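You operate a simulated robot arm through the tools that you are given. There is no shell and no other tool. Be economical: measure what you need, move in short steps, check, and stop when the job is done.

You are at the controls of a simulated robot arm. One attempt, no reset.

## Task
Swap the pressed can for sample can 75 and drain the beaker.
Fine: red lever UP before you slide OUT; old can on the green mat; leave the slide tray OUT and shut the blue lever again.

It is judged by the outcome, as a careful person would: the job done as asked, and still so three seconds after it is handed in. It fails if anything else is knocked over, pushed out of place, dropped, spilled or broken.

## Robot
A 7-joint arm with a two-finger parallel gripper, fixed in place. Base frame: the origin is at the foot of the arm, x ahead of it, y to its left, z up; the work surface is at about z = 780. Readings come in mm, rad, newtons and seconds.
With the tool pointing down near the work surface it reaches from about 300 to 700 mm from the base axis. Its first joint turns from -1.152 to 1.152 rad. Payload 1.57 kg.
Tool frame: the origin (TCP) lies between the finger pads and is the grasp point; the fingertips stand 30 mm ahead of it; z points along the fingers, y is the line along which they close. Largest opening 110 mm; finger width 24, thickness 12; the body of the gripper, 48 by 112 mm, starts 78 mm behind the TCP.
Orientation is that of the tool frame in the base frame, as [roll, pitch, yaw] about the fixed x, y, z axes, in that order (R = Rz(yaw) Ry(pitch) Rx(roll)). With the fingers straight down and closing along the base's y, the tool's x points along the base's -x, its y along +y and its z along -z.

## Interface
- The arm moves only by the tool step_arm. Its argument "series" is a list of rows, each an object of numbers (a shift or turn left out is 0, a gripper value left out holds the last): "tx", "ty", "tz": the shift along the base's x, y, z in mm; "rx", "ry", "rz": the turn, a rotation vector about the base's x, y, z in rad; "hand": the finger opening in mm, from 0 to 110. In form: [{"tx": .., "ty": .., "tz": .., "rx": .., "ry": .., "rz": .., "hand": ..}, ...]. A call has 1 to 8 rows; each row shifts and turns the commanded pose from where the row before left it. Rows are played at 5 a second. More than 50 mm and 0.15 rad between two rows, or a gripper value outside its range, and nothing of the call is played. Where a pose cannot be reached the arm comes as near as it can. A force on the tool above 40 N (or 10 N above the force at the start of the call, whichever is more), or a blocked arm, ends the call early, and 0.2 s more pass. Each finger travels about 108 mm/s and halts on what it meets, pressing with about 37 N; the grip force reading is that of the motor and also rises with nothing between the fingers. The clock runs only during rows and for 0.2 s after the last one: add rows that do not move to give the fingers time. It gives the time, the measured TCP pose, the force on the tool (base axes), the opening and the grip force at its end, in the units of the frame above (readings bear some noise), with the torque about the TCP (base axes, N m) and any sound that the robot's microphone picked up.
- Cameras (640 x 400 px; columns grow to the right, rows downward): "scene" is fixed at [174.2, -400.2, 1399.1]; the picture's right is [0.66, -0.75, 0.00], its down [-0.47, -0.41, -0.78] and it looks along [0.59, 0.51, -0.63] (base axes); focal length 328 px, centre (320, 200). "wrist" rides on the gripper at [70, 16, -141] in the tool frame; the picture's right is [-0.23, 0.97, 0.00], its down [-0.86, -0.20, -0.48] and it looks along [-0.47, -0.11, 0.88] (tool axes); focal length 222 px, centre (320, 200). There is no depth. A picture from a camera that has moved, and an enlarged one, comes with that camera's place and axes in the base frame and with its lens.
- capture(camera): a new picture of that camera. It takes no simulated time.
- inspect(camera, box): a new picture of the part [left, top, right, bottom] of that camera's present view, enlarged. It takes no simulated time.
- close_job(): hands the job in; it is judged then, once.

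Go step by step. Nothing tells you positions but the pictures and the camera data: compare them with the known pose of the tool, close in by small moves and look again before you grip or let go. The budget is 120 turns and 68 pictures, counting those below and the enlarged ones. Unless the task says otherwise, let go and move clear before handing in, and close with one line.

The tools are called after "Request:" by a JSON object that holds its "api" and its "payload". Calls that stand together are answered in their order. step_arm: Moves the arm, as the interface text tells. Its arguments: {"type":"object","properties":{"series":{"type":"array","items":{"type":"object","properties":{"tx":{"type":"number"},"ty":{"type":"number"},"tz":{"type":"number"},"rx":{"type":"number"},"ry":{"type":"number"},"rz":{"type":"number"},"hand":{"type":"number"}}}}},"required":["series"]} The other tools are called the same way: capture (camera) takes a picture; inspect (camera, box) takes an enlarged picture of a part of a camera's view; close_job () hands the job in.

At the start:

```text
clock: 0.0
tcp_pos: [483.2, -38.3, 1172.7]
orientation: [3.139, -0.001, -3.14]
contact_force: [1.0, 0.1, -0.7]
moment: [-0.01, -0.02, 0.03]
finger_gap: 110.1
grasp_force: 0.1
```

scene: 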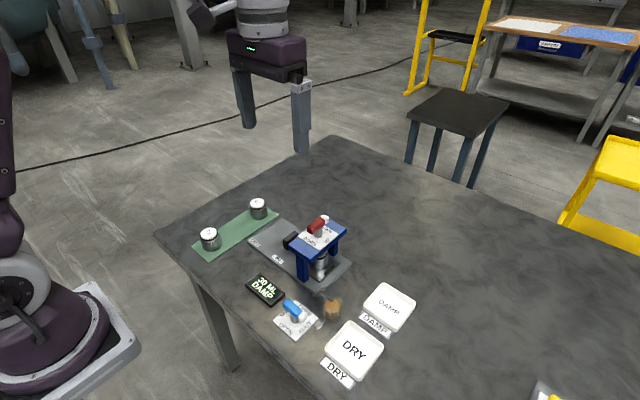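
wrist: 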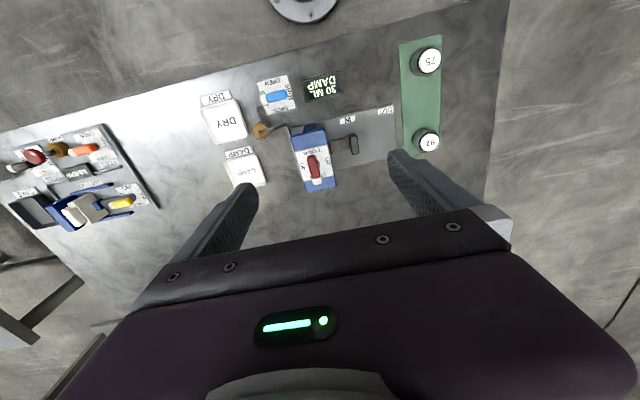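

I see a press with a red lever, a slide tray, a blue-lever valve with a sign "30 ML DAMP", and two cans on a green mat. I'll zoom in for details first.

Request:
{"api": "inspect", "payload": {"camera": "scene", "box": [180, 180, 420, 390]}}

Request:
{"api": "inspect", "payload": {"camera": "wrist", "box": [190, 30, 450, 200]}}

Request:
{"api": "inspect", "payload": {"camera": "scene", "box": [240, 200, 360, 300]}}

```text
1.90 times, centred on (300, 285) of scene
camera zoom: at [174.2, -400.2, 1399.1], right [0.66, -0.75, 0.0], down [-0.47, -0.41, -0.78], along [0.59, 0.51, -0.63], focal length 624 px, centre (358, 38)
```

zoom: 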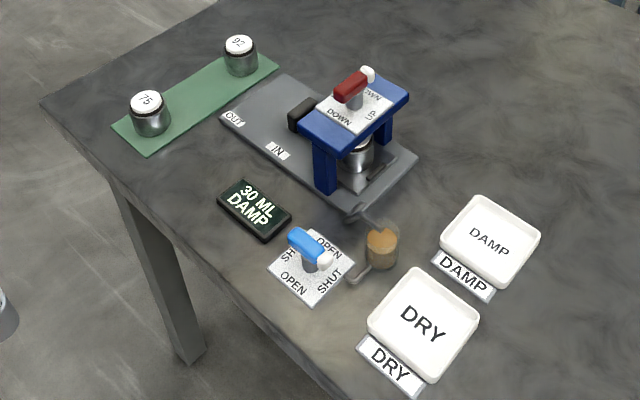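

```text
2.35 times, centred on (320, 115) of wrist
camera zoom: at [411.3, -20.0, 1314.9], right [0.23, 0.97, 0.0], down [0.86, -0.2, 0.48], along [0.47, -0.11, -0.88], focal length 523 px, centre (320, 400)
```

zoom: 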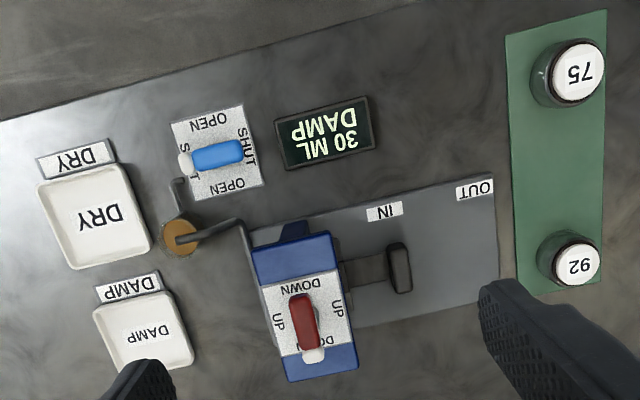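

```text
4.00 times, centred on (300, 250) of scene
camera zoom: at [174.2, -400.2, 1399.1], right [0.66, -0.75, 0.0], down [-0.47, -0.41, -0.78], along [0.59, 0.51, -0.63], focal length 1311 px, centre (400, 0)
```

zoom: 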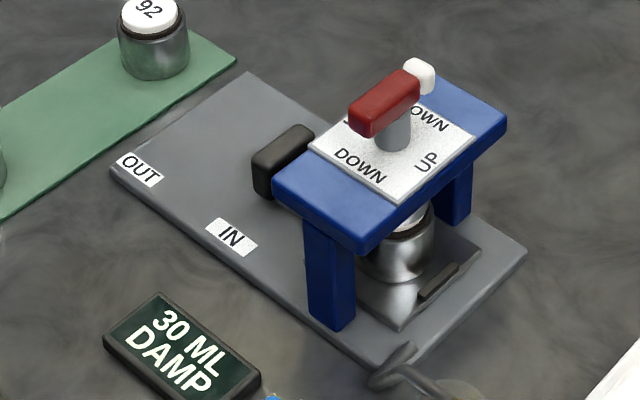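

Red lever is near (550,-66,920) with its bar along x. The tray slides OUT along +y, can 75 is near (430,184), and the blue lever is near (421,-117). I'll move above the red lever for a closer look.

Request:
{"api": "step_arm", "payload": {"series": [{"tx": 17, "ty": -7, "tz": -40}, {"tx": 17, "ty": -7, "tz": -40}, {"tx": 17, "ty": -7, "tz": -40}, {"tx": 16, "ty": -7, "tz": -40}, {}]}}

Request:
{"api": "capture", "payload": {"camera": "wrist"}}

Request:
{"api": "inspect", "payload": {"camera": "scene", "box": [240, 160, 400, 260]}}

```text
clock: 1.2
tcp_pos: [548.9, -66.4, 1012.0]
orientation: [-3.141, 0.0, 3.14]
contact_force: [0.7, -0.8, -0.4]
moment: [0.0, 0.0, 0.01]
finger_gap: 110.3
grasp_force: 0.0
```

```text
62 pictures are left
camera wrist: at [478.0, -48.7, 1154.0], right [0.23, 0.97, 0.0], down [0.86, -0.2, 0.48], along [0.47, -0.11, -0.88], focal length 222 px, centre (320, 200)
```

wrist: 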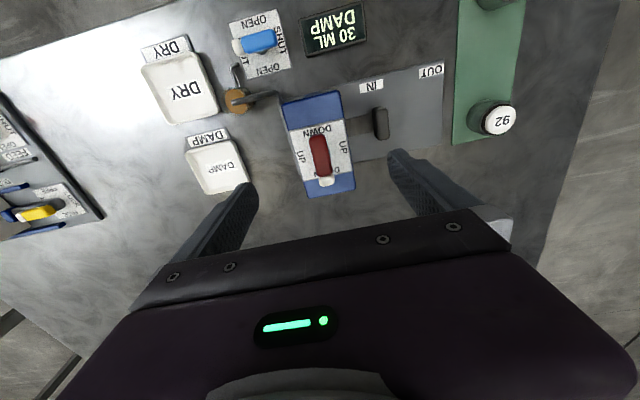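

```text
4.00 times, centred on (320, 210) of scene
camera zoom: at [174.2, -400.2, 1399.1], right [0.66, -0.75, 0.0], down [-0.47, -0.41, -0.78], along [0.59, 0.51, -0.63], focal length 1311 px, centre (320, 160)
```

zoom: 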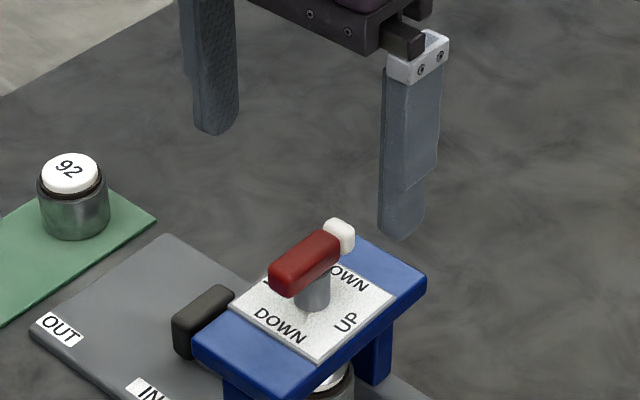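

The gripper is above the lever with a clear gap. I'll enlarge the lever view for accurate centring.

Request:
{"api": "inspect", "payload": {"camera": "wrist", "box": [260, 70, 420, 200]}}

```text
3.08 times, centred on (340, 135) of wrist
camera zoom: at [478.0, -48.7, 1154.0], right [0.23, 0.97, 0.0], down [0.86, -0.2, 0.48], along [0.47, -0.11, -0.88], focal length 684 px, centre (258, 400)
```

zoom: 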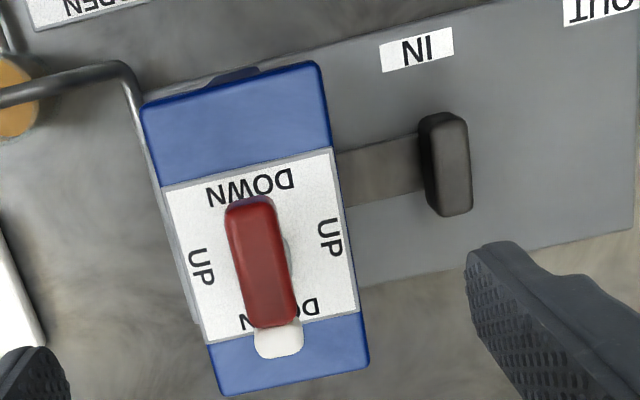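

Pivot is about (556,-65), label plate at z≈880, bar around z 910–928. I'll lower with a moderate opening so the tips straddle the bar at z≈905, then close.

Request:
{"api": "step_arm", "payload": {"series": [{"tx": 7, "ty": 1.5, "tz": -20, "hand": 60}, {"tz": -30}, {"tz": -27, "rz": -0.03}, {}]}}

Request:
{"api": "inspect", "payload": {"camera": "scene", "box": [260, 170, 400, 260]}}

Request:
{"api": "inspect", "payload": {"camera": "wrist", "box": [220, 70, 420, 230]}}

```text
clock: 2.2
tcp_pos: [556.5, -64.1, 934.2]
orientation: [3.141, 0.0, 3.111]
contact_force: [0.4, 0.1, -0.1]
moment: [-0.04, -0.06, 0.01]
finger_gap: 60.0
grasp_force: 0.1
```

```text
4.44 times, centred on (330, 215) of scene
camera zoom: at [174.2, -400.2, 1399.1], right [0.66, -0.75, 0.0], down [-0.47, -0.41, -0.78], along [0.59, 0.51, -0.63], focal length 1457 px, centre (276, 133)
```

zoom: 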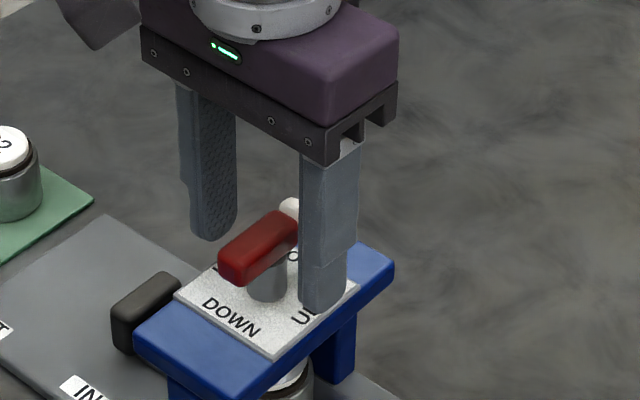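

```text
2.50 times, centred on (320, 150) of wrist
camera zoom: at [486.2, -44.4, 1076.1], right [0.26, 0.97, 0.0], down [0.85, -0.23, 0.48], along [0.46, -0.12, -0.88], focal length 555 px, centre (320, 325)
```

zoom: 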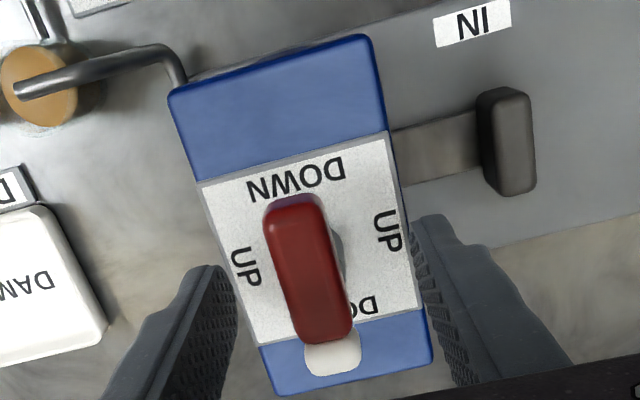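

Fingers straddle the bar. Closing on it.

Request:
{"api": "step_arm", "payload": {"series": [{"hand": 10}, {}, {}]}}

```text
clock: 3.0
tcp_pos: [556.1, -64.8, 934.7]
orientation: [-3.14, 0.001, 3.111]
contact_force: [-0.1, -11.0, -7.4]
moment: [-0.12, -0.31, -0.04]
finger_gap: 19.4
grasp_force: 33.3
```

Gripped (bar about 19 mm wide). I'll try turning a little and watch the torque.

Request:
{"api": "step_arm", "payload": {"series": [{"ty": -1, "rz": 0.1}, {"rz": 0.1}, {}]}}

```text
clock: 3.8
tcp_pos: [555.6, -64.9, 936.4]
orientation: [3.14, -0.004, -2.973]
contact_force: [-5.7, -5.4, -14.9]
moment: [-0.09, 0.24, -1.28]
finger_gap: 21.6
grasp_force: 34.8
```

Torque has built up, so I'll check whether the lever turned or is against a stop.

Request:
{"api": "inspect", "payload": {"camera": "wrist", "box": [220, 70, 420, 230]}}

Request:
{"api": "inspect", "payload": {"camera": "scene", "box": [260, 170, 400, 260]}}

```text
2.50 times, centred on (320, 150) of wrist
camera zoom: at [483.5, -59.8, 1076.9], right [0.06, 1.0, 0.0], down [0.88, -0.05, 0.48], along [0.47, -0.03, -0.88], focal length 555 px, centre (320, 325)
```

zoom: 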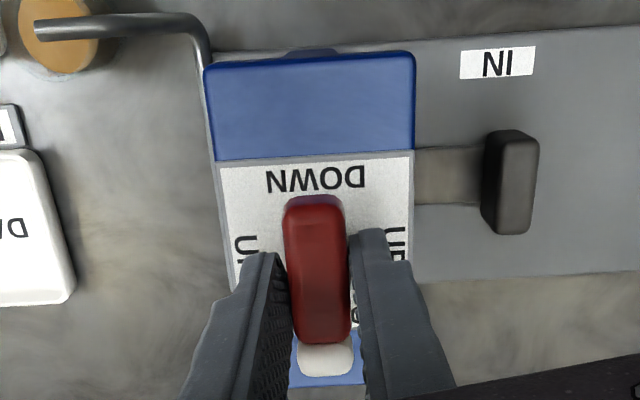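

```text
4.44 times, centred on (330, 215) of scene
camera zoom: at [174.3, -400.4, 1399.1], right [0.66, -0.75, 0.0], down [-0.47, -0.41, -0.78], along [0.59, 0.51, -0.63], focal length 1457 px, centre (276, 133)
```

zoom: 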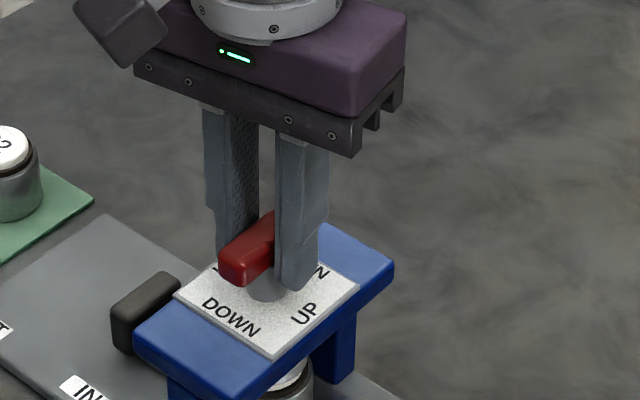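

The lever didn't follow, so that side looks like a stop. Trying the other direction.

Request:
{"api": "step_arm", "payload": {"series": [{"rz": -0.12}, {"rz": -0.12}, {"rz": -0.12}, {"rz": -0.12}, {}]}}

Request:
{"api": "inspect", "payload": {"camera": "wrist", "box": [220, 70, 420, 230]}}

```text
clock: 5.0
tcp_pos: [554.8, -66.2, 935.4]
orientation: [3.141, -0.001, 2.831]
contact_force: [-3.0, -11.3, -31.5]
moment: [-0.1, -0.08, 0.04]
finger_gap: 19.3
grasp_force: 33.6
```

```text
2.50 times, centred on (320, 150) of wrist
camera zoom: at [493.9, -27.3, 1077.3], right [0.52, 0.86, 0.0], down [0.75, -0.45, 0.48], along [0.41, -0.25, -0.88], focal length 555 px, centre (320, 325)
```

zoom: 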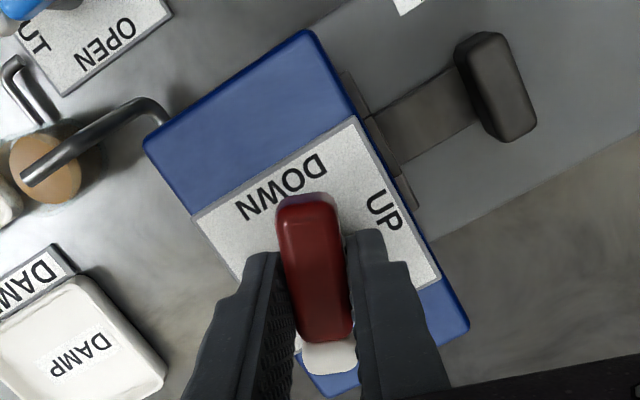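

The lever follows in this direction. There is a downward pull, so I'll relieve it slightly and continue turning.

Request:
{"api": "step_arm", "payload": {"series": [{"tz": -1, "ty": -0.7}, {"rz": -0.12}, {"rz": -0.12}, {"rz": -0.12}, {}]}}

```text
clock: 6.2
tcp_pos: [555.1, -65.0, 936.1]
orientation: [3.139, 0.0, 2.47]
contact_force: [-11.1, -1.2, 4.1]
moment: [0.17, 0.72, 0.0]
finger_gap: 19.7
grasp_force: 33.5
```

Turning well; about 0.94 rad remains.

Request:
{"api": "step_arm", "payload": {"series": [{"rz": -0.12}, {"rz": -0.12}, {"rz": -0.12}, {"rz": -0.12}, {}]}}

```text
clock: 7.4
tcp_pos: [555.6, -65.1, 935.7]
orientation: [-3.14, -0.001, 1.986]
contact_force: [-11.2, -5.5, 6.3]
moment: [-0.3, 0.07, 0.0]
finger_gap: 19.8
grasp_force: 33.3
```

Request:
{"api": "step_arm", "payload": {"series": [{"rz": -0.12}, {"rz": -0.12}, {"rz": -0.12}, {"rz": -0.1}, {}]}}

Request:
{"api": "inspect", "payload": {"camera": "scene", "box": [240, 170, 400, 270]}}

```text
clock: 8.6
tcp_pos: [555.6, -65.9, 935.2]
orientation: [3.141, 0.001, 1.529]
contact_force: [-14.0, -5.6, 5.1]
moment: [-0.24, 0.19, 0.22]
finger_gap: 19.7
grasp_force: 34.0
```

```text
4.00 times, centred on (320, 220) of scene
camera zoom: at [173.8, -400.3, 1399.2], right [0.66, -0.75, 0.0], down [-0.47, -0.41, -0.78], along [0.59, 0.51, -0.63], focal length 1311 px, centre (320, 120)
```

zoom: 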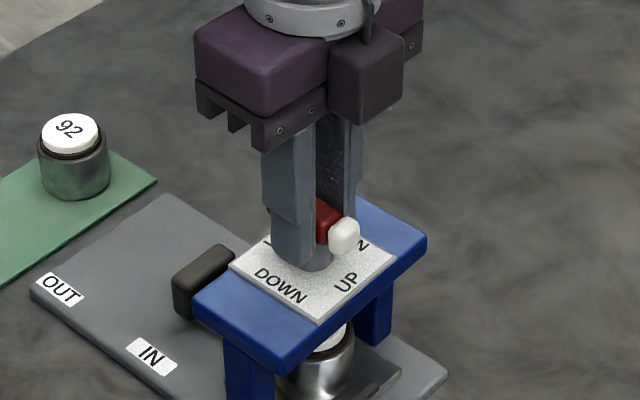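

White tip now points at UP. A small extra nudge to confirm the stop, then release and lift.

Request:
{"api": "step_arm", "payload": {"series": [{"rz": -0.06}, {}]}}

```text
clock: 9.2
tcp_pos: [555.2, -66.5, 935.2]
orientation: [-3.141, -0.001, 1.473]
contact_force: [-18.2, -2.8, 5.7]
moment: [-0.17, 0.13, 0.83]
finger_gap: 19.9
grasp_force: 34.1
```

Stop reached, so red is UP. Release, lift, and move above the tray handle, keeping the fingers closing along x.

Request:
{"api": "step_arm", "payload": {"series": [{"hand": 60}, {"hand": 60}, {"tz": 35, "rz": 0.05}, {"tz": 35}, {"ty": 44}, {"ty": 44, "hand": 80}, {}]}}

Request:
{"api": "capture", "payload": {"camera": "wrist"}}

Request:
{"api": "inspect", "payload": {"camera": "scene", "box": [220, 150, 400, 290]}}

```text
clock: 10.8
tcp_pos: [558.2, 22.6, 1003.4]
orientation: [-3.14, -0.001, 1.52]
contact_force: [0.0, 0.3, 0.3]
moment: [0.01, 0.02, 0.02]
finger_gap: 80.0
grasp_force: 0.0
```

```text
53 pictures are left
camera wrist: at [577.1, 93.3, 1144.2], right [0.96, -0.28, 0.0], down [-0.24, -0.84, 0.48], along [-0.13, -0.46, -0.88], focal length 222 px, centre (320, 200)
```

wrist: 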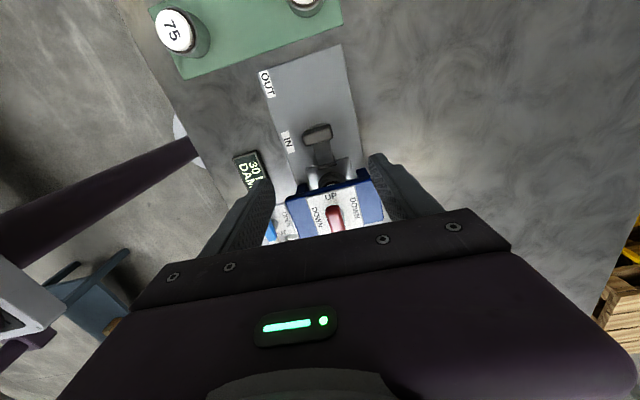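

```text
2.86 times, centred on (310, 220) of scene
camera zoom: at [174.2, -400.2, 1399.1], right [0.66, -0.75, 0.0], down [-0.47, -0.41, -0.78], along [0.59, 0.51, -0.63], focal length 937 px, centre (349, 143)
```

zoom: 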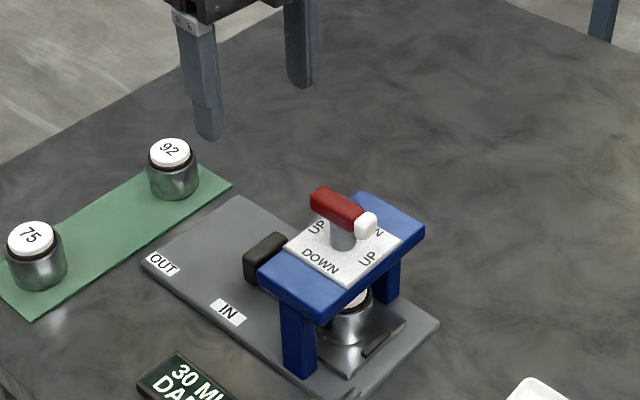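

Request:
{"api": "inspect", "payload": {"camera": "wrist", "box": [260, 80, 380, 200]}}

```text
3.33 times, centred on (320, 140) of wrist
camera zoom: at [577.1, 93.3, 1144.2], right [0.96, -0.28, 0.0], down [-0.24, -0.84, 0.48], along [-0.13, -0.46, -0.88], focal length 740 px, centre (320, 400)
```

zoom: 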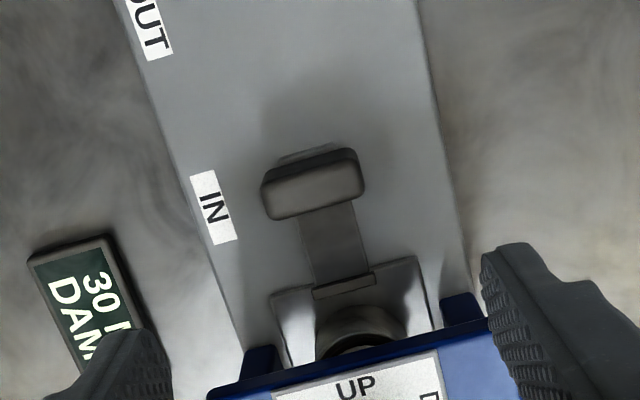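

Handle at about (555,24.5), top z≈825. Descend to TCP z≈830 and close.

Request:
{"api": "step_arm", "payload": {"series": [{"tx": -3, "ty": 2, "tz": -45}, {"tz": -45}, {"tz": -45}, {"tz": -38}, {}]}}

Request:
{"api": "inspect", "payload": {"camera": "scene", "box": [220, 170, 380, 290]}}

Request:
{"api": "inspect", "payload": {"camera": "wrist", "box": [220, 60, 420, 220]}}

```text
clock: 12.0
tcp_pos: [553.3, 26.0, 831.3]
orientation: [3.141, -0.001, 1.52]
contact_force: [0.1, -1.0, -0.2]
moment: [0.02, 0.04, 0.02]
finger_gap: 79.9
grasp_force: 0.2
```

```text
3.33 times, centred on (300, 230) of scene
camera zoom: at [174.2, -400.2, 1399.1], right [0.66, -0.75, 0.0], down [-0.47, -0.41, -0.78], along [0.59, 0.51, -0.63], focal length 1093 px, centre (387, 100)
```

zoom: 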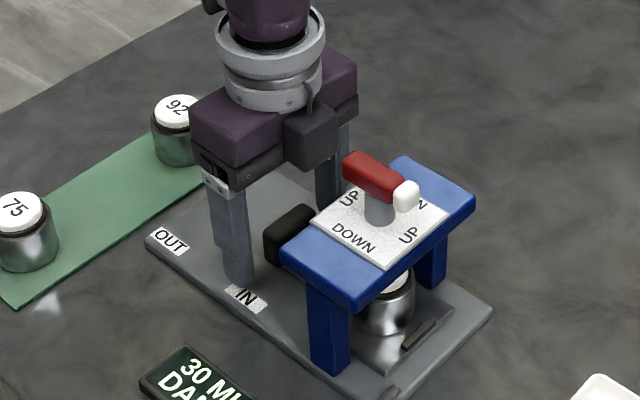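

```text
2.50 times, centred on (320, 140) of wrist
camera zoom: at [571.9, 95.9, 972.5], right [0.96, -0.28, 0.0], down [-0.24, -0.84, 0.48], along [-0.13, -0.46, -0.88], focal length 555 px, centre (320, 350)
```

zoom: 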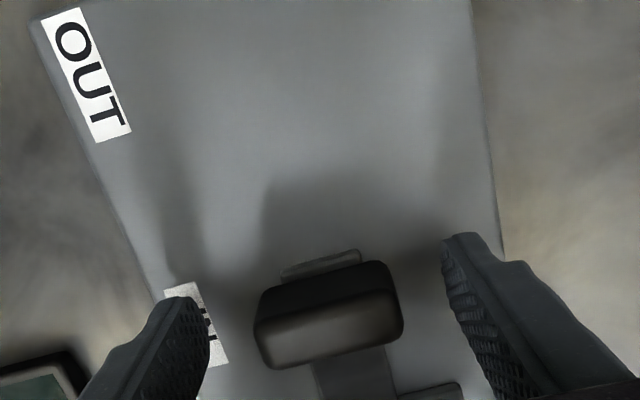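

Well aligned. Close on the handle.

Request:
{"api": "step_arm", "payload": {"series": [{"ty": -1, "hand": 30}, {}, {}]}}

```text
clock: 12.8
tcp_pos: [555.1, 24.6, 831.1]
orientation: [3.138, 0.0, 1.521]
contact_force: [25.4, 3.1, -11.5]
moment: [0.21, 0.07, 0.77]
finger_gap: 44.8
grasp_force: 44.7
```

Gripped (45 mm). Relieve the side force and slide out in small steps.

Request:
{"api": "step_arm", "payload": {"series": [{"tx": 1.5}, {"tx": 0.4, "ty": 12}, {"tx": 0.4, "ty": 15}, {}]}}

```text
clock: 13.8
tcp_pos: [554.8, 51.4, 831.0]
orientation: [-3.142, -0.001, 1.52]
contact_force: [14.0, -0.3, -8.1]
moment: [-0.3, -0.67, 0.74]
finger_gap: 44.7
grasp_force: 44.9
```

Request:
{"api": "step_arm", "payload": {"series": [{"tx": 1, "ty": 15}, {"tx": 0.7, "ty": 15}, {"tx": 0.5, "ty": 15}, {"tx": 0.3, "ty": 10}, {}]}}

Request:
{"api": "inspect", "payload": {"camera": "scene", "box": [200, 160, 380, 290]}}

```text
clock: 15.0
tcp_pos: [555.2, 107.8, 830.4]
orientation: [-3.135, 0.001, 1.52]
contact_force: [-20.9, 1.8, -30.0]
moment: [-0.21, -0.73, 0.52]
finger_gap: 44.6
grasp_force: 45.4
```

```text
3.08 times, centred on (290, 225) of scene
camera zoom: at [174.2, -400.0, 1399.2], right [0.66, -0.75, 0.0], down [-0.47, -0.41, -0.78], along [0.59, 0.51, -0.63], focal length 1009 px, centre (412, 123)
```

zoom: 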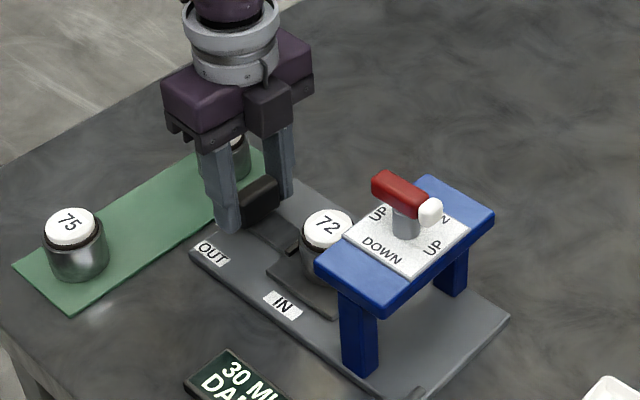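

Tray is nearly OUT. Relieve side force and pull gently to the stop.

Request:
{"api": "step_arm", "payload": {"series": [{"tx": -1.2, "tz": -0.7}, {"ty": 5}, {"ty": 4}, {}]}}

```text
clock: 16.0
tcp_pos: [554.7, 109.9, 831.9]
orientation: [-3.138, 0.006, 1.519]
contact_force: [-22.7, -28.1, -11.7]
moment: [-0.4, -0.09, 0.86]
finger_gap: 44.5
grasp_force: 44.5
```

Hit the end stop (y≈110). Neutralise the pull, release and lift.

Request:
{"api": "step_arm", "payload": {"series": [{"ty": -6}, {"hand": 80}, {"hand": 80}, {}]}}

Request:
{"api": "step_arm", "payload": {"series": [{"tz": 45}, {"tz": 45}, {"tz": 45}, {"ty": -35, "tz": 20}, {"ty": -35}, {"ty": -16}, {}]}}

Request:
{"api": "capture", "payload": {"camera": "wrist"}}

Request:
{"api": "inspect", "payload": {"camera": "scene", "box": [180, 170, 360, 290]}}

```text
clock: 17.0
tcp_pos: [555.8, 107.1, 831.7]
orientation: [3.14, 0.001, 1.518]
contact_force: [0.2, 0.1, -0.5]
moment: [0.02, 0.0, 0.0]
finger_gap: 80.0
grasp_force: 0.1
```

```text
clock: 18.6
tcp_pos: [556.9, 23.1, 988.1]
orientation: [3.141, 0.002, 1.519]
contact_force: [0.2, 0.3, -0.4]
moment: [0.04, -0.01, -0.03]
finger_gap: 79.9
grasp_force: 0.1
```

```text
47 pictures are left
camera wrist: at [575.2, 92.2, 1128.8], right [0.96, -0.28, 0.0], down [-0.24, -0.84, 0.48], along [-0.13, -0.46, -0.88], focal length 222 px, centre (320, 200)
```

wrist: 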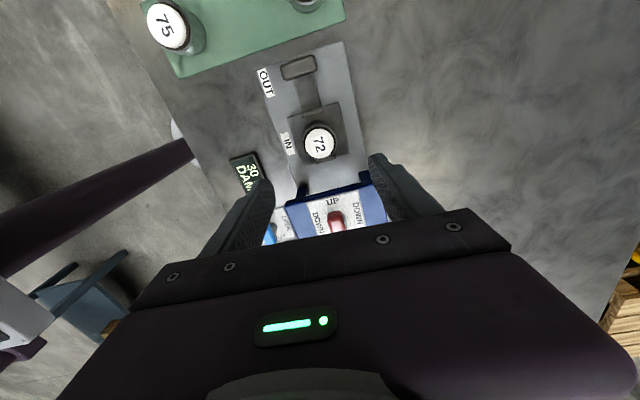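

```text
3.33 times, centred on (270, 230) of scene
camera zoom: at [174.2, -400.2, 1399.1], right [0.66, -0.75, 0.0], down [-0.47, -0.41, -0.78], along [0.59, 0.51, -0.63], focal length 1093 px, centre (487, 100)
```

zoom: 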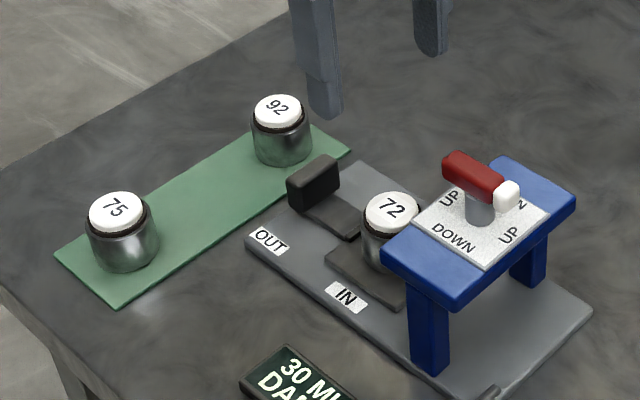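

Can 72 at about (555,20), top z≈835. Descend part-way and look again.

Request:
{"api": "step_arm", "payload": {"series": [{"tx": -1.5, "ty": -3, "tz": -40}, {"tz": -40}, {"tz": -20}, {}]}}

Request:
{"api": "capture", "payload": {"camera": "wrist"}}

Request:
{"api": "inspect", "payload": {"camera": "scene", "box": [200, 160, 360, 280]}}

```text
clock: 19.6
tcp_pos: [554.1, 19.9, 887.2]
orientation: [-3.141, 0.0, 1.519]
contact_force: [-0.2, -0.3, -0.4]
moment: [0.01, 0.01, 0.01]
finger_gap: 79.9
grasp_force: 0.0
```

```text
45 pictures are left
camera wrist: at [572.7, 89.4, 1027.9], right [0.96, -0.28, 0.0], down [-0.24, -0.84, 0.48], along [-0.13, -0.46, -0.88], focal length 222 px, centre (320, 200)
```

wrist: 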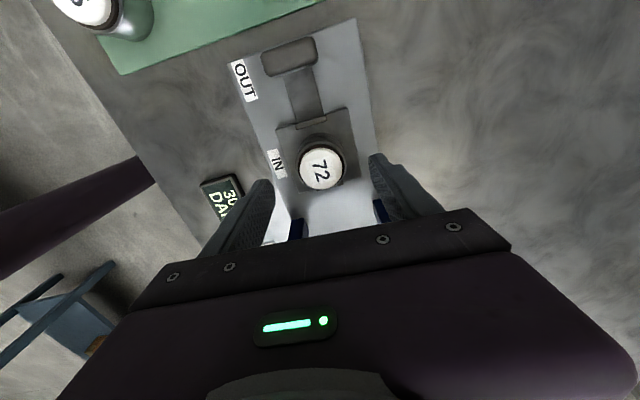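

```text
3.33 times, centred on (280, 220) of scene
camera zoom: at [174.2, -400.2, 1399.1], right [0.66, -0.75, 0.0], down [-0.47, -0.41, -0.78], along [0.59, 0.51, -0.63], focal length 1093 px, centre (453, 133)
```

zoom: 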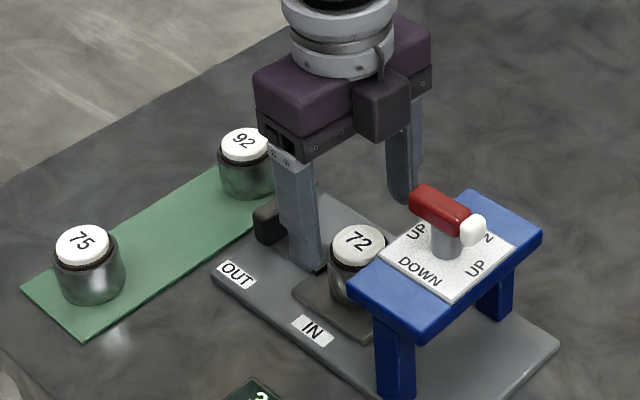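

Centred at (553.5,20.5). Descend to z≈828 and grip.

Request:
{"api": "step_arm", "payload": {"series": [{"tz": -30}, {"tz": -30}, {"hand": 35}, {}, {}]}}

```text
clock: 20.5
tcp_pos: [552.9, 17.5, 828.8]
orientation: [-3.141, 0.0, 1.519]
contact_force: [-4.6, 0.4, 8.9]
moment: [-0.08, -0.09, 0.01]
finger_gap: 46.9
grasp_force: 30.6
stopped in row 4: the force on the tool passed its limit at 66 N (the readings are from after the stop); the commanded pose is now the measured one
```

The call stopped on a force spike. Checking before moving.

Request:
{"api": "inspect", "payload": {"camera": "scene", "box": [220, 160, 360, 270]}}

Request:
{"api": "inspect", "payload": {"camera": "wrist", "box": [220, 80, 420, 240]}}

```text
3.64 times, centred on (290, 215) of scene
camera zoom: at [173.9, -400.2, 1399.2], right [0.66, -0.75, 0.0], down [-0.47, -0.41, -0.78], along [0.59, 0.51, -0.63], focal length 1192 px, centre (429, 146)
```

zoom: 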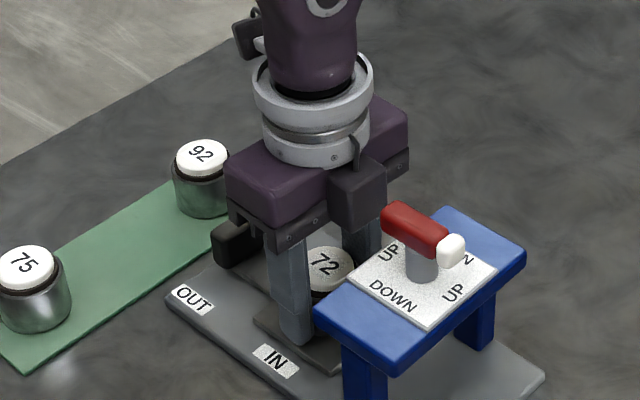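

```text
2.50 times, centred on (320, 160) of wrist
camera zoom: at [572.8, 87.8, 969.8], right [0.96, -0.28, 0.0], down [-0.24, -0.84, 0.48], along [-0.13, -0.46, -0.88], focal length 555 px, centre (320, 300)
```

zoom: 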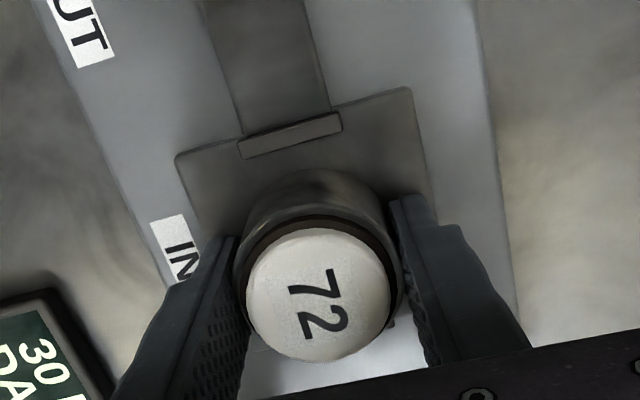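

Can 72 is held between the pads (47 mm). Lift slowly.

Request:
{"api": "step_arm", "payload": {"series": [{"hand": 35}, {"tz": 5}, {"tz": 10}, {}]}}

```text
clock: 21.5
tcp_pos: [556.0, 18.5, 844.2]
orientation: [3.141, 0.001, 1.519]
contact_force: [0.9, 0.3, -1.3]
moment: [-0.01, 0.0, -0.01]
finger_gap: 46.5
grasp_force: 37.0
```

Free of the tray. Carry it over to the middle of the green mat (510,185) at height.

Request:
{"api": "step_arm", "payload": {"series": [{"tz": 40}, {"tz": 20}, {"tx": -10, "ty": 40}, {"tx": -12, "ty": 42}, {"tx": -12, "ty": 43}, {"tx": -12, "ty": 42}, {}]}}

Request:
{"api": "capture", "payload": {"camera": "wrist"}}

Request:
{"api": "inspect", "payload": {"camera": "scene", "box": [170, 140, 370, 280]}}

```text
clock: 23.1
tcp_pos: [509.3, 186.1, 902.9]
orientation: [-3.141, -0.001, 1.52]
contact_force: [0.5, 0.2, -0.5]
moment: [-0.01, -0.01, 0.01]
finger_gap: 46.5
grasp_force: 37.0
```

```text
41 pictures are left
camera wrist: at [528.6, 255.0, 1044.6], right [0.96, -0.28, 0.0], down [-0.24, -0.84, 0.48], along [-0.13, -0.46, -0.88], focal length 222 px, centre (320, 200)
```

wrist: 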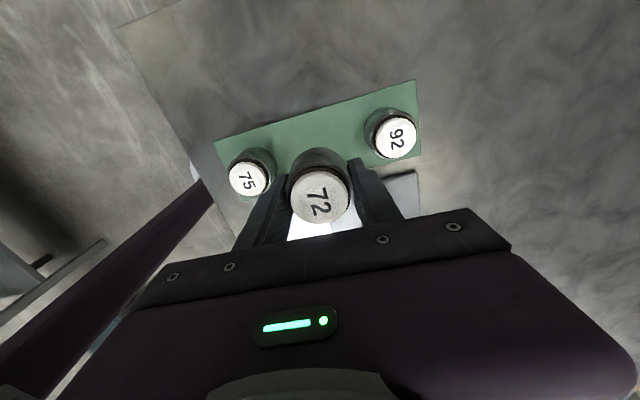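

```text
2.86 times, centred on (270, 210) of scene
camera zoom: at [174.2, -400.2, 1399.1], right [0.66, -0.75, 0.0], down [-0.47, -0.41, -0.78], along [0.59, 0.51, -0.63], focal length 937 px, centre (463, 171)
```

zoom: 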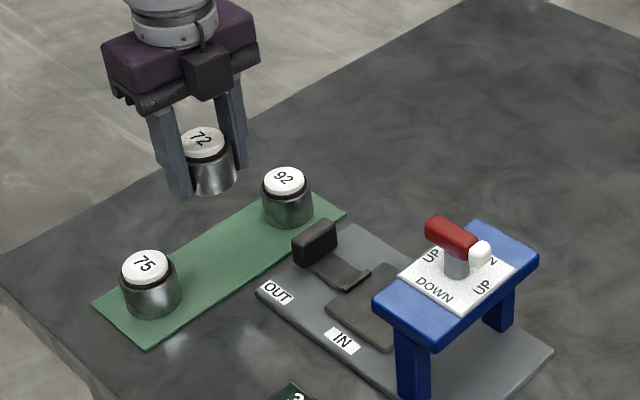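

Position over the mat is good (midway between the cans). Lower carefully to contact.

Request:
{"api": "step_arm", "payload": {"series": [{"tx": -1, "ty": -1, "tz": -40}, {"tz": -35}, {"tz": -4}, {"tz": -3}, {}]}}

```text
clock: 24.3
tcp_pos: [507.6, 184.5, 819.9]
orientation: [3.14, 0.001, 1.52]
contact_force: [0.2, -0.6, -1.5]
moment: [0.0, -0.02, 0.02]
finger_gap: 46.5
grasp_force: 36.8
```

Request:
{"api": "step_arm", "payload": {"series": [{"tz": -1.5}, {"tz": -1.5}, {"tz": -1.5}, {}]}}

Request:
{"api": "inspect", "payload": {"camera": "scene", "box": [190, 160, 310, 270]}}

```text
clock: 25.3
tcp_pos: [507.6, 186.6, 816.8]
orientation: [3.141, 0.0, 1.52]
contact_force: [0.0, 0.3, -1.0]
moment: [0.0, 0.01, 0.01]
finger_gap: 46.4
grasp_force: 37.2
```

```text
3.64 times, centred on (250, 215) of scene
camera zoom: at [174.2, -400.2, 1399.1], right [0.66, -0.75, 0.0], down [-0.47, -0.41, -0.78], along [0.59, 0.51, -0.63], focal length 1192 px, centre (574, 146)
```

zoom: 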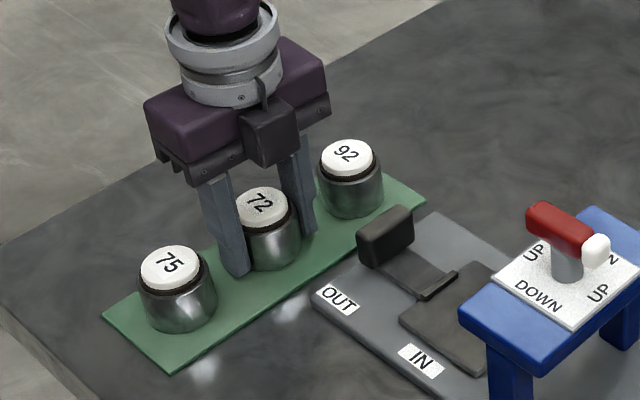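

Nearly down; continue until contact force appears.

Request:
{"api": "step_arm", "payload": {"series": [{"tz": -1.2}, {"tz": -1.2}, {}]}}

```text
clock: 26.1
tcp_pos: [507.5, 184.1, 813.8]
orientation: [3.141, 0.0, 1.518]
contact_force: [-2.6, -1.4, 6.5]
moment: [-0.06, 0.11, 0.06]
finger_gap: 46.1
grasp_force: 36.7
```

Contact. Release with a limited opening and lift straight up.

Request:
{"api": "step_arm", "payload": {"series": [{"hand": 62}, {"hand": 62}, {"tz": 20}, {"tz": 40}, {"tz": 25}, {}]}}

Request:
{"api": "step_arm", "payload": {"series": [{"tx": -38, "ty": 1}, {"tx": -38, "ty": 1}, {}]}}

Request:
{"api": "capture", "payload": {"camera": "wrist"}}

Request:
{"api": "inspect", "payload": {"camera": "scene", "box": [170, 160, 310, 270]}}

```text
clock: 27.5
tcp_pos: [508.9, 182.6, 898.1]
orientation: [-3.141, -0.001, 1.521]
contact_force: [0.7, 0.0, -0.2]
moment: [-0.01, 0.06, -0.01]
finger_gap: 62.1
grasp_force: 0.1
```

```text
clock: 28.3
tcp_pos: [431.6, 186.9, 898.9]
orientation: [-3.141, -0.001, 1.521]
contact_force: [-0.6, -0.2, -1.5]
moment: [0.0, 0.01, 0.0]
finger_gap: 62.0
grasp_force: 0.1
```

```text
38 pictures are left
camera wrist: at [450.7, 255.6, 1040.9], right [0.96, -0.28, 0.0], down [-0.24, -0.84, 0.48], along [-0.13, -0.46, -0.88], focal length 222 px, centre (320, 200)
```

wrist: 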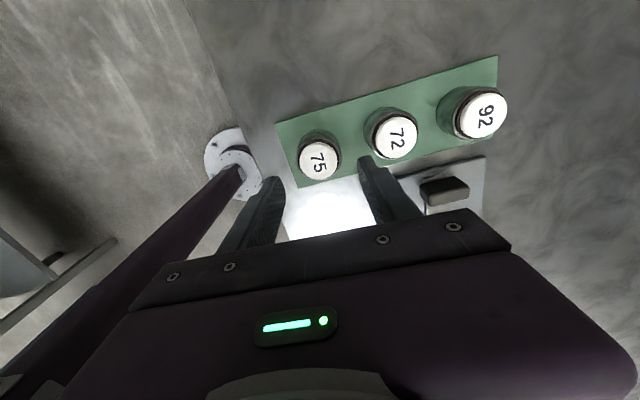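

```text
3.64 times, centred on (240, 215) of scene
camera zoom: at [174.2, -400.2, 1399.1], right [0.66, -0.75, 0.0], down [-0.47, -0.41, -0.78], along [0.59, 0.51, -0.63], focal length 1192 px, centre (611, 146)
```

zoom: 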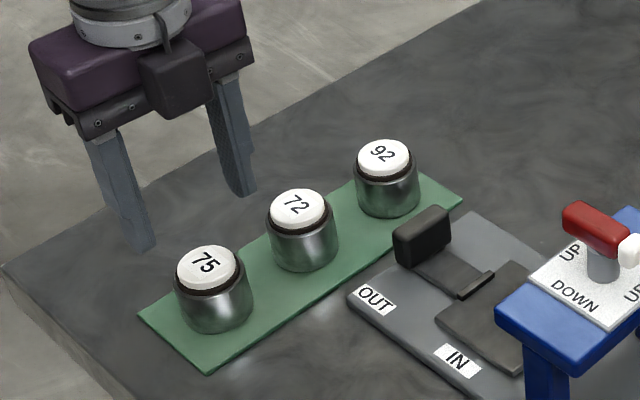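

Old can 72 stands on the mat. Can 75 is centred at about (430.6,187.7). Descend and grip.

Request:
{"api": "step_arm", "payload": {"series": [{"tx": -1, "ty": 1, "tz": -40}, {"tz": -42}, {}, {"hand": 52}, {"hand": 40}, {}, {}]}}

```text
clock: 29.9
tcp_pos: [431.9, 187.1, 815.9]
orientation: [-3.141, 0.0, 1.52]
contact_force: [-0.5, -1.1, -0.2]
moment: [0.0, -0.01, 0.0]
finger_gap: 46.8
grasp_force: 37.3
```

Gripped. Lift and carry to the tray at (554,20).

Request:
{"api": "step_arm", "payload": {"series": [{"tz": 15}, {"tz": 45}, {"tz": 30}, {"tx": 24, "ty": -42}, {"tx": 33, "ty": -42}, {"tx": 33, "ty": -42}, {"tx": 32, "ty": -41}, {}]}}

Request:
{"api": "capture", "payload": {"camera": "wrist"}}

Request:
{"api": "inspect", "payload": {"camera": "scene", "box": [200, 150, 360, 270]}}

```text
refused: row 5 steps farther than a row can; nothing moved
```

```text
36 pictures are left
camera wrist: at [451.5, 256.0, 957.4], right [0.96, -0.28, 0.0], down [-0.24, -0.84, 0.48], along [-0.13, -0.46, -0.88], focal length 222 px, centre (320, 200)
```

wrist: 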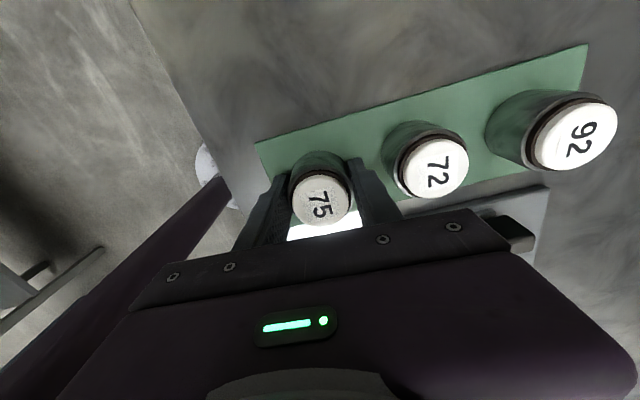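

```text
3.33 times, centred on (280, 210) of scene
camera zoom: at [174.2, -400.2, 1399.1], right [0.66, -0.75, 0.0], down [-0.47, -0.41, -0.78], along [0.59, 0.51, -0.63], focal length 1093 px, centre (453, 167)
```

zoom: 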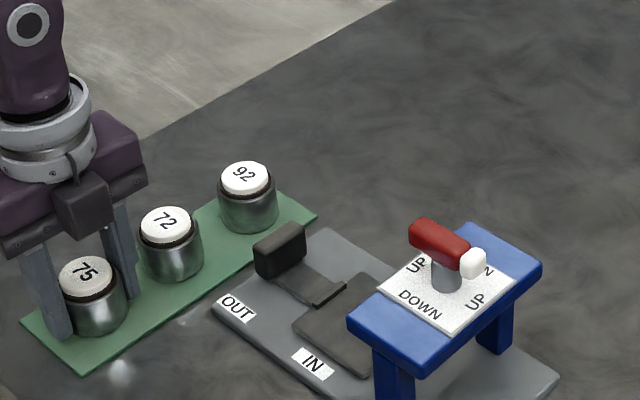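

A row was too long and the call was refused; resend it in smaller rows.

Request:
{"api": "step_arm", "payload": {"series": [{"tz": 15}, {"tz": 45}, {"tz": 30}, {"tx": 24, "ty": -33}, {"tx": 24, "ty": -34}, {"tx": 25, "ty": -33}, {"tx": 25, "ty": -33}, {"tx": 24, "ty": -34}]}}

Request:
{"api": "capture", "payload": {"camera": "wrist"}}

Request:
{"api": "inspect", "payload": {"camera": "scene", "box": [200, 150, 360, 270]}}

```text
clock: 31.7
tcp_pos: [552.4, 21.3, 906.4]
orientation: [-3.141, 0.0, 1.52]
contact_force: [-0.4, -0.1, -0.4]
moment: [0.04, 0.04, -0.01]
finger_gap: 46.7
grasp_force: 37.2
```

```text
34 pictures are left
camera wrist: at [569.5, 91.7, 1048.1], right [0.96, -0.28, 0.0], down [-0.24, -0.84, 0.48], along [-0.13, -0.46, -0.88], focal length 222 px, centre (320, 200)
```

wrist: 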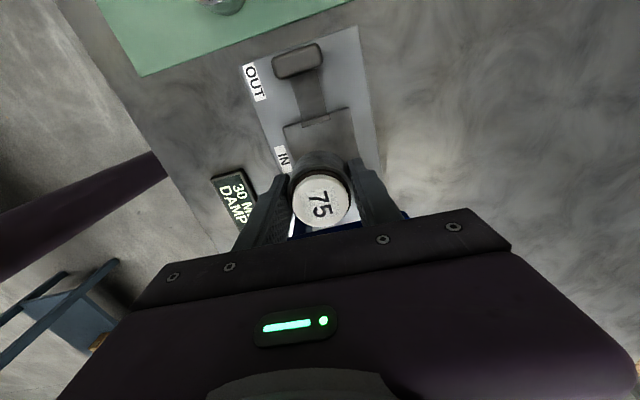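

```text
3.33 times, centred on (280, 210) of scene
camera zoom: at [174.2, -400.2, 1399.1], right [0.66, -0.75, 0.0], down [-0.47, -0.41, -0.78], along [0.59, 0.51, -0.63], focal length 1093 px, centre (453, 167)
```

zoom: 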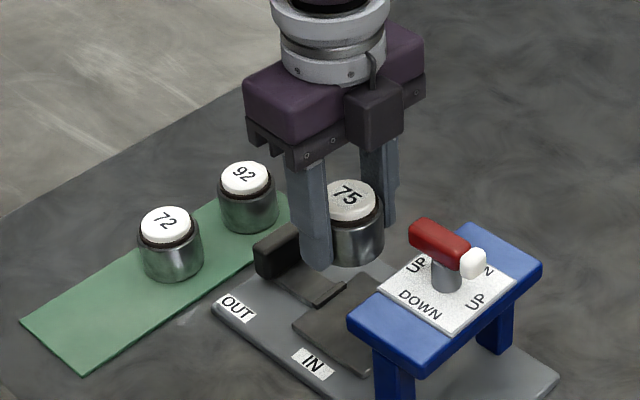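

Tray still OUT; can centred above the seat. Lower toward contact expected around z≈831.

Request:
{"api": "step_arm", "payload": {"series": [{"tx": 1.5, "ty": -1, "tz": -40}, {"tz": -25}, {"tz": -6}, {}]}}

Request:
{"api": "step_arm", "payload": {"series": [{"tz": -1.2}, {"tz": -1.2}, {}]}}

Request:
{"api": "inspect", "payload": {"camera": "wrist", "box": [220, 60, 420, 240]}}

Request:
{"api": "inspect", "payload": {"camera": "scene", "box": [220, 170, 360, 270]}}

```text
clock: 32.7
tcp_pos: [553.4, 19.6, 835.5]
orientation: [-3.141, -0.001, 1.521]
contact_force: [-0.9, 0.5, -0.8]
moment: [0.0, 0.03, 0.02]
finger_gap: 46.5
grasp_force: 37.4
```

```text
clock: 33.5
tcp_pos: [553.3, 19.2, 833.8]
orientation: [-3.141, 0.0, 1.52]
contact_force: [0.7, 0.3, -1.9]
moment: [0.0, -0.04, 0.0]
finger_gap: 46.3
grasp_force: 37.3
```

```text
2.22 times, centred on (320, 150) of wrist
camera zoom: at [572.6, 89.4, 975.4], right [0.96, -0.28, 0.0], down [-0.24, -0.84, 0.48], along [-0.13, -0.46, -0.88], focal length 494 px, centre (320, 311)
```

zoom: 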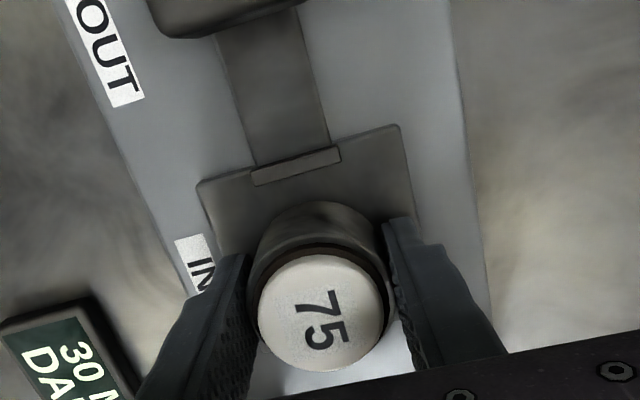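

```text
4.00 times, centred on (290, 220) of scene
camera zoom: at [174.2, -400.2, 1399.1], right [0.66, -0.75, 0.0], down [-0.47, -0.41, -0.78], along [0.59, 0.51, -0.63], focal length 1311 px, centre (440, 120)
```

zoom: 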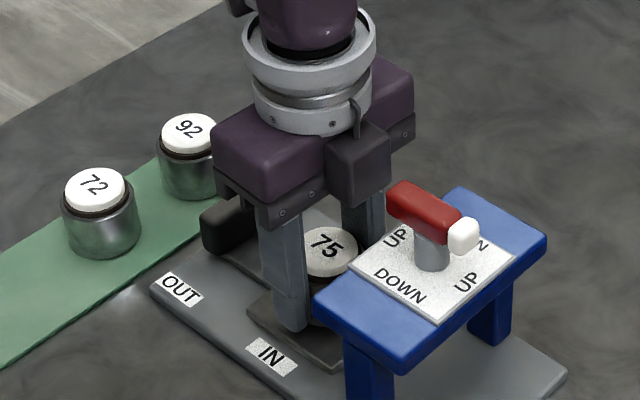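

Same seat position as the old can had. Continue down to contact.

Request:
{"api": "step_arm", "payload": {"series": [{"tz": -1.2}, {"tz": -1.2}, {}]}}

```text
clock: 34.3
tcp_pos: [552.9, 20.1, 831.0]
orientation: [-3.141, -0.001, 1.52]
contact_force: [0.1, 0.2, -1.6]
moment: [0.02, 0.03, -0.01]
finger_gap: 46.5
grasp_force: 37.6
```

Request:
{"api": "step_arm", "payload": {"series": [{"tz": -1}, {"tz": -1}, {}]}}

```text
clock: 35.1
tcp_pos: [554.5, 19.7, 828.8]
orientation: [-3.141, 0.001, 1.521]
contact_force: [0.6, -0.4, -1.0]
moment: [0.02, 0.02, 0.03]
finger_gap: 46.5
grasp_force: 37.2
```

Request:
{"api": "step_arm", "payload": {"series": [{"tz": -1}, {"tz": -1}, {}]}}

```text
clock: 35.9
tcp_pos: [554.2, 18.2, 828.2]
orientation: [3.139, 0.0, 1.52]
contact_force: [-6.7, 1.4, 35.9]
moment: [-0.05, 0.51, 0.09]
finger_gap: 46.2
grasp_force: 36.9
```

Contact with the seat. Relieve slightly, release and lift.

Request:
{"api": "step_arm", "payload": {"series": [{"tz": 0.8}, {"hand": 70}, {"hand": 70}, {"tz": 25}, {"tz": 45}, {"tz": 50}, {"tz": 30}, {}]}}

Request:
{"api": "capture", "payload": {"camera": "wrist"}}

Request:
{"api": "inspect", "payload": {"camera": "scene", "box": [180, 160, 400, 340]}}

```text
clock: 37.7
tcp_pos: [553.1, 19.8, 975.9]
orientation: [-3.141, -0.001, 1.52]
contact_force: [-0.3, 1.1, -0.7]
moment: [0.01, 0.0, 0.02]
finger_gap: 70.0
grasp_force: 0.1
```

```text
30 pictures are left
camera wrist: at [572.6, 88.5, 1117.7], right [0.96, -0.28, 0.0], down [-0.24, -0.84, 0.48], along [-0.13, -0.46, -0.88], focal length 222 px, centre (320, 200)
```

wrist: 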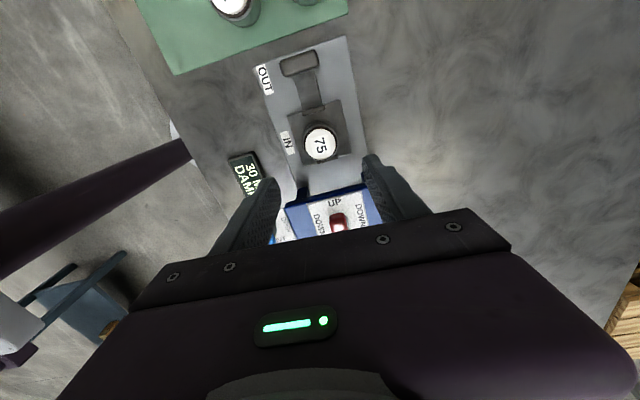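

```text
2.22 times, centred on (290, 250) of scene
camera zoom: at [174.2, -400.2, 1399.1], right [0.66, -0.75, 0.0], down [-0.47, -0.41, -0.78], along [0.59, 0.51, -0.63], focal length 728 px, centre (387, 89)
```

zoom: 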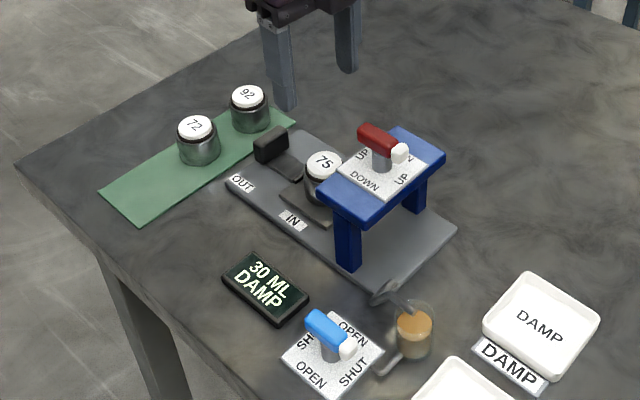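

Can 75 sits on the tray, OUT. Next the blue lever: pivot about (421,-119), label z≈783. Move above it at a safe height.

Request:
{"api": "step_arm", "payload": {"series": [{"tz": 40}, {"tx": -33, "ty": -34}, {"tx": -33, "ty": -35}, {"tx": -33, "ty": -35}, {"tx": -33, "ty": -35, "hand": 55}, {"tz": -50}, {"tz": -30}, {}]}}

Request:
{"api": "capture", "payload": {"camera": "wrist"}}

Request:
{"api": "inspect", "payload": {"camera": "scene", "box": [230, 230, 390, 350]}}

```text
clock: 39.5
tcp_pos: [421.7, -121.6, 936.8]
orientation: [3.14, 0.001, 1.519]
contact_force: [0.1, 0.6, -0.2]
moment: [0.02, -0.04, 0.02]
finger_gap: 55.2
grasp_force: 0.0
```

```text
28 pictures are left
camera wrist: at [440.3, -52.3, 1079.9], right [0.96, -0.28, 0.0], down [-0.24, -0.84, 0.48], along [-0.13, -0.46, -0.88], focal length 222 px, centre (320, 200)
```

wrist: 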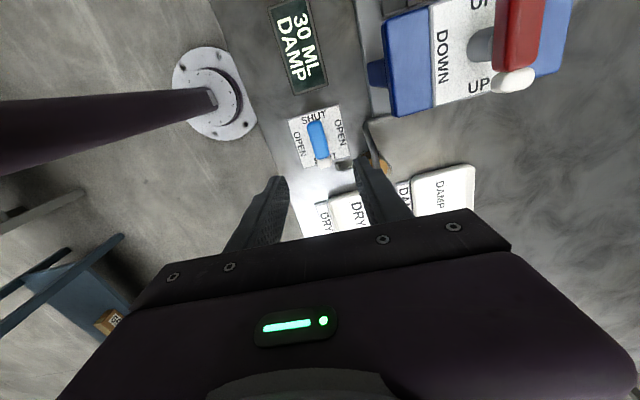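

```text
3.33 times, centred on (310, 290) of scene
camera zoom: at [174.2, -400.2, 1399.1], right [0.66, -0.75, 0.0], down [-0.47, -0.41, -0.78], along [0.59, 0.51, -0.63], focal length 1093 px, centre (353, -100)
```

zoom: 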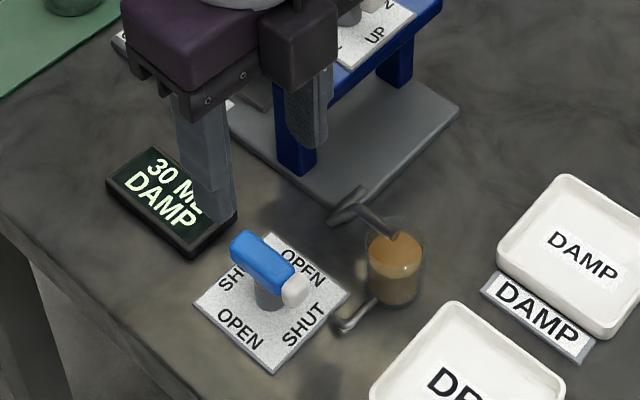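

Aligned. Descend to z≈838 with the tips straddling the blue bar.

Request:
{"api": "step_arm", "payload": {"series": [{"tx": 0.5, "ty": 2.5, "tz": -45}, {"tz": -40}, {"tz": -13}, {}]}}

Request:
{"api": "inspect", "payload": {"camera": "wrist", "box": [220, 80, 420, 240]}}

Request:
{"api": "inspect", "payload": {"camera": "scene", "box": [230, 230, 390, 350]}}

```text
clock: 40.5
tcp_pos: [422.6, -116.2, 840.1]
orientation: [-3.142, 0.0, 1.52]
contact_force: [-0.1, 1.2, 0.2]
moment: [0.04, -0.02, 0.0]
finger_gap: 55.1
grasp_force: 0.0
```

```text
2.50 times, centred on (320, 160) of wrist
camera zoom: at [440.4, -47.0, 981.3], right [0.96, -0.28, 0.0], down [-0.24, -0.84, 0.48], along [-0.13, -0.46, -0.88], focal length 555 px, centre (320, 300)
```

zoom: 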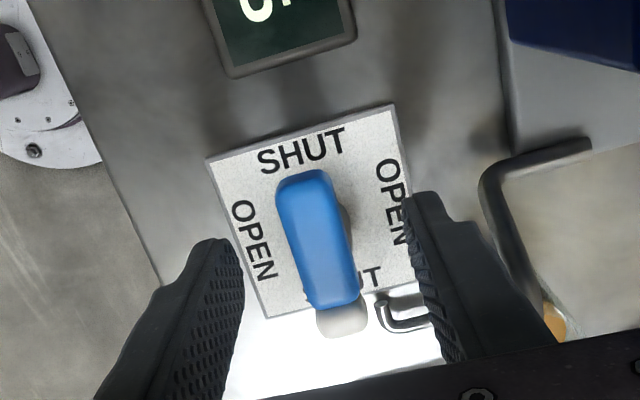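

```text
3.33 times, centred on (310, 290) of scene
camera zoom: at [174.2, -400.2, 1399.1], right [0.66, -0.75, 0.0], down [-0.47, -0.41, -0.78], along [0.59, 0.51, -0.63], focal length 1093 px, centre (353, -100)
```

zoom: 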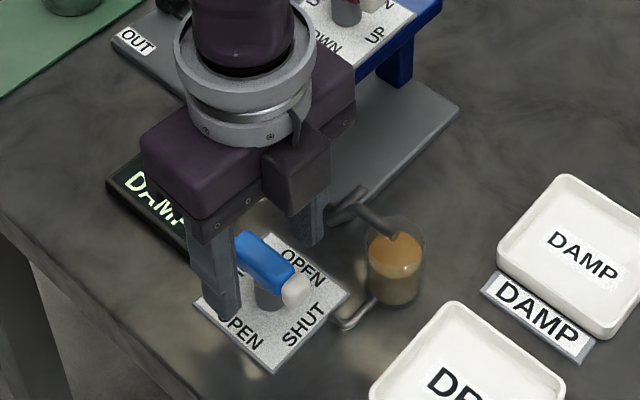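

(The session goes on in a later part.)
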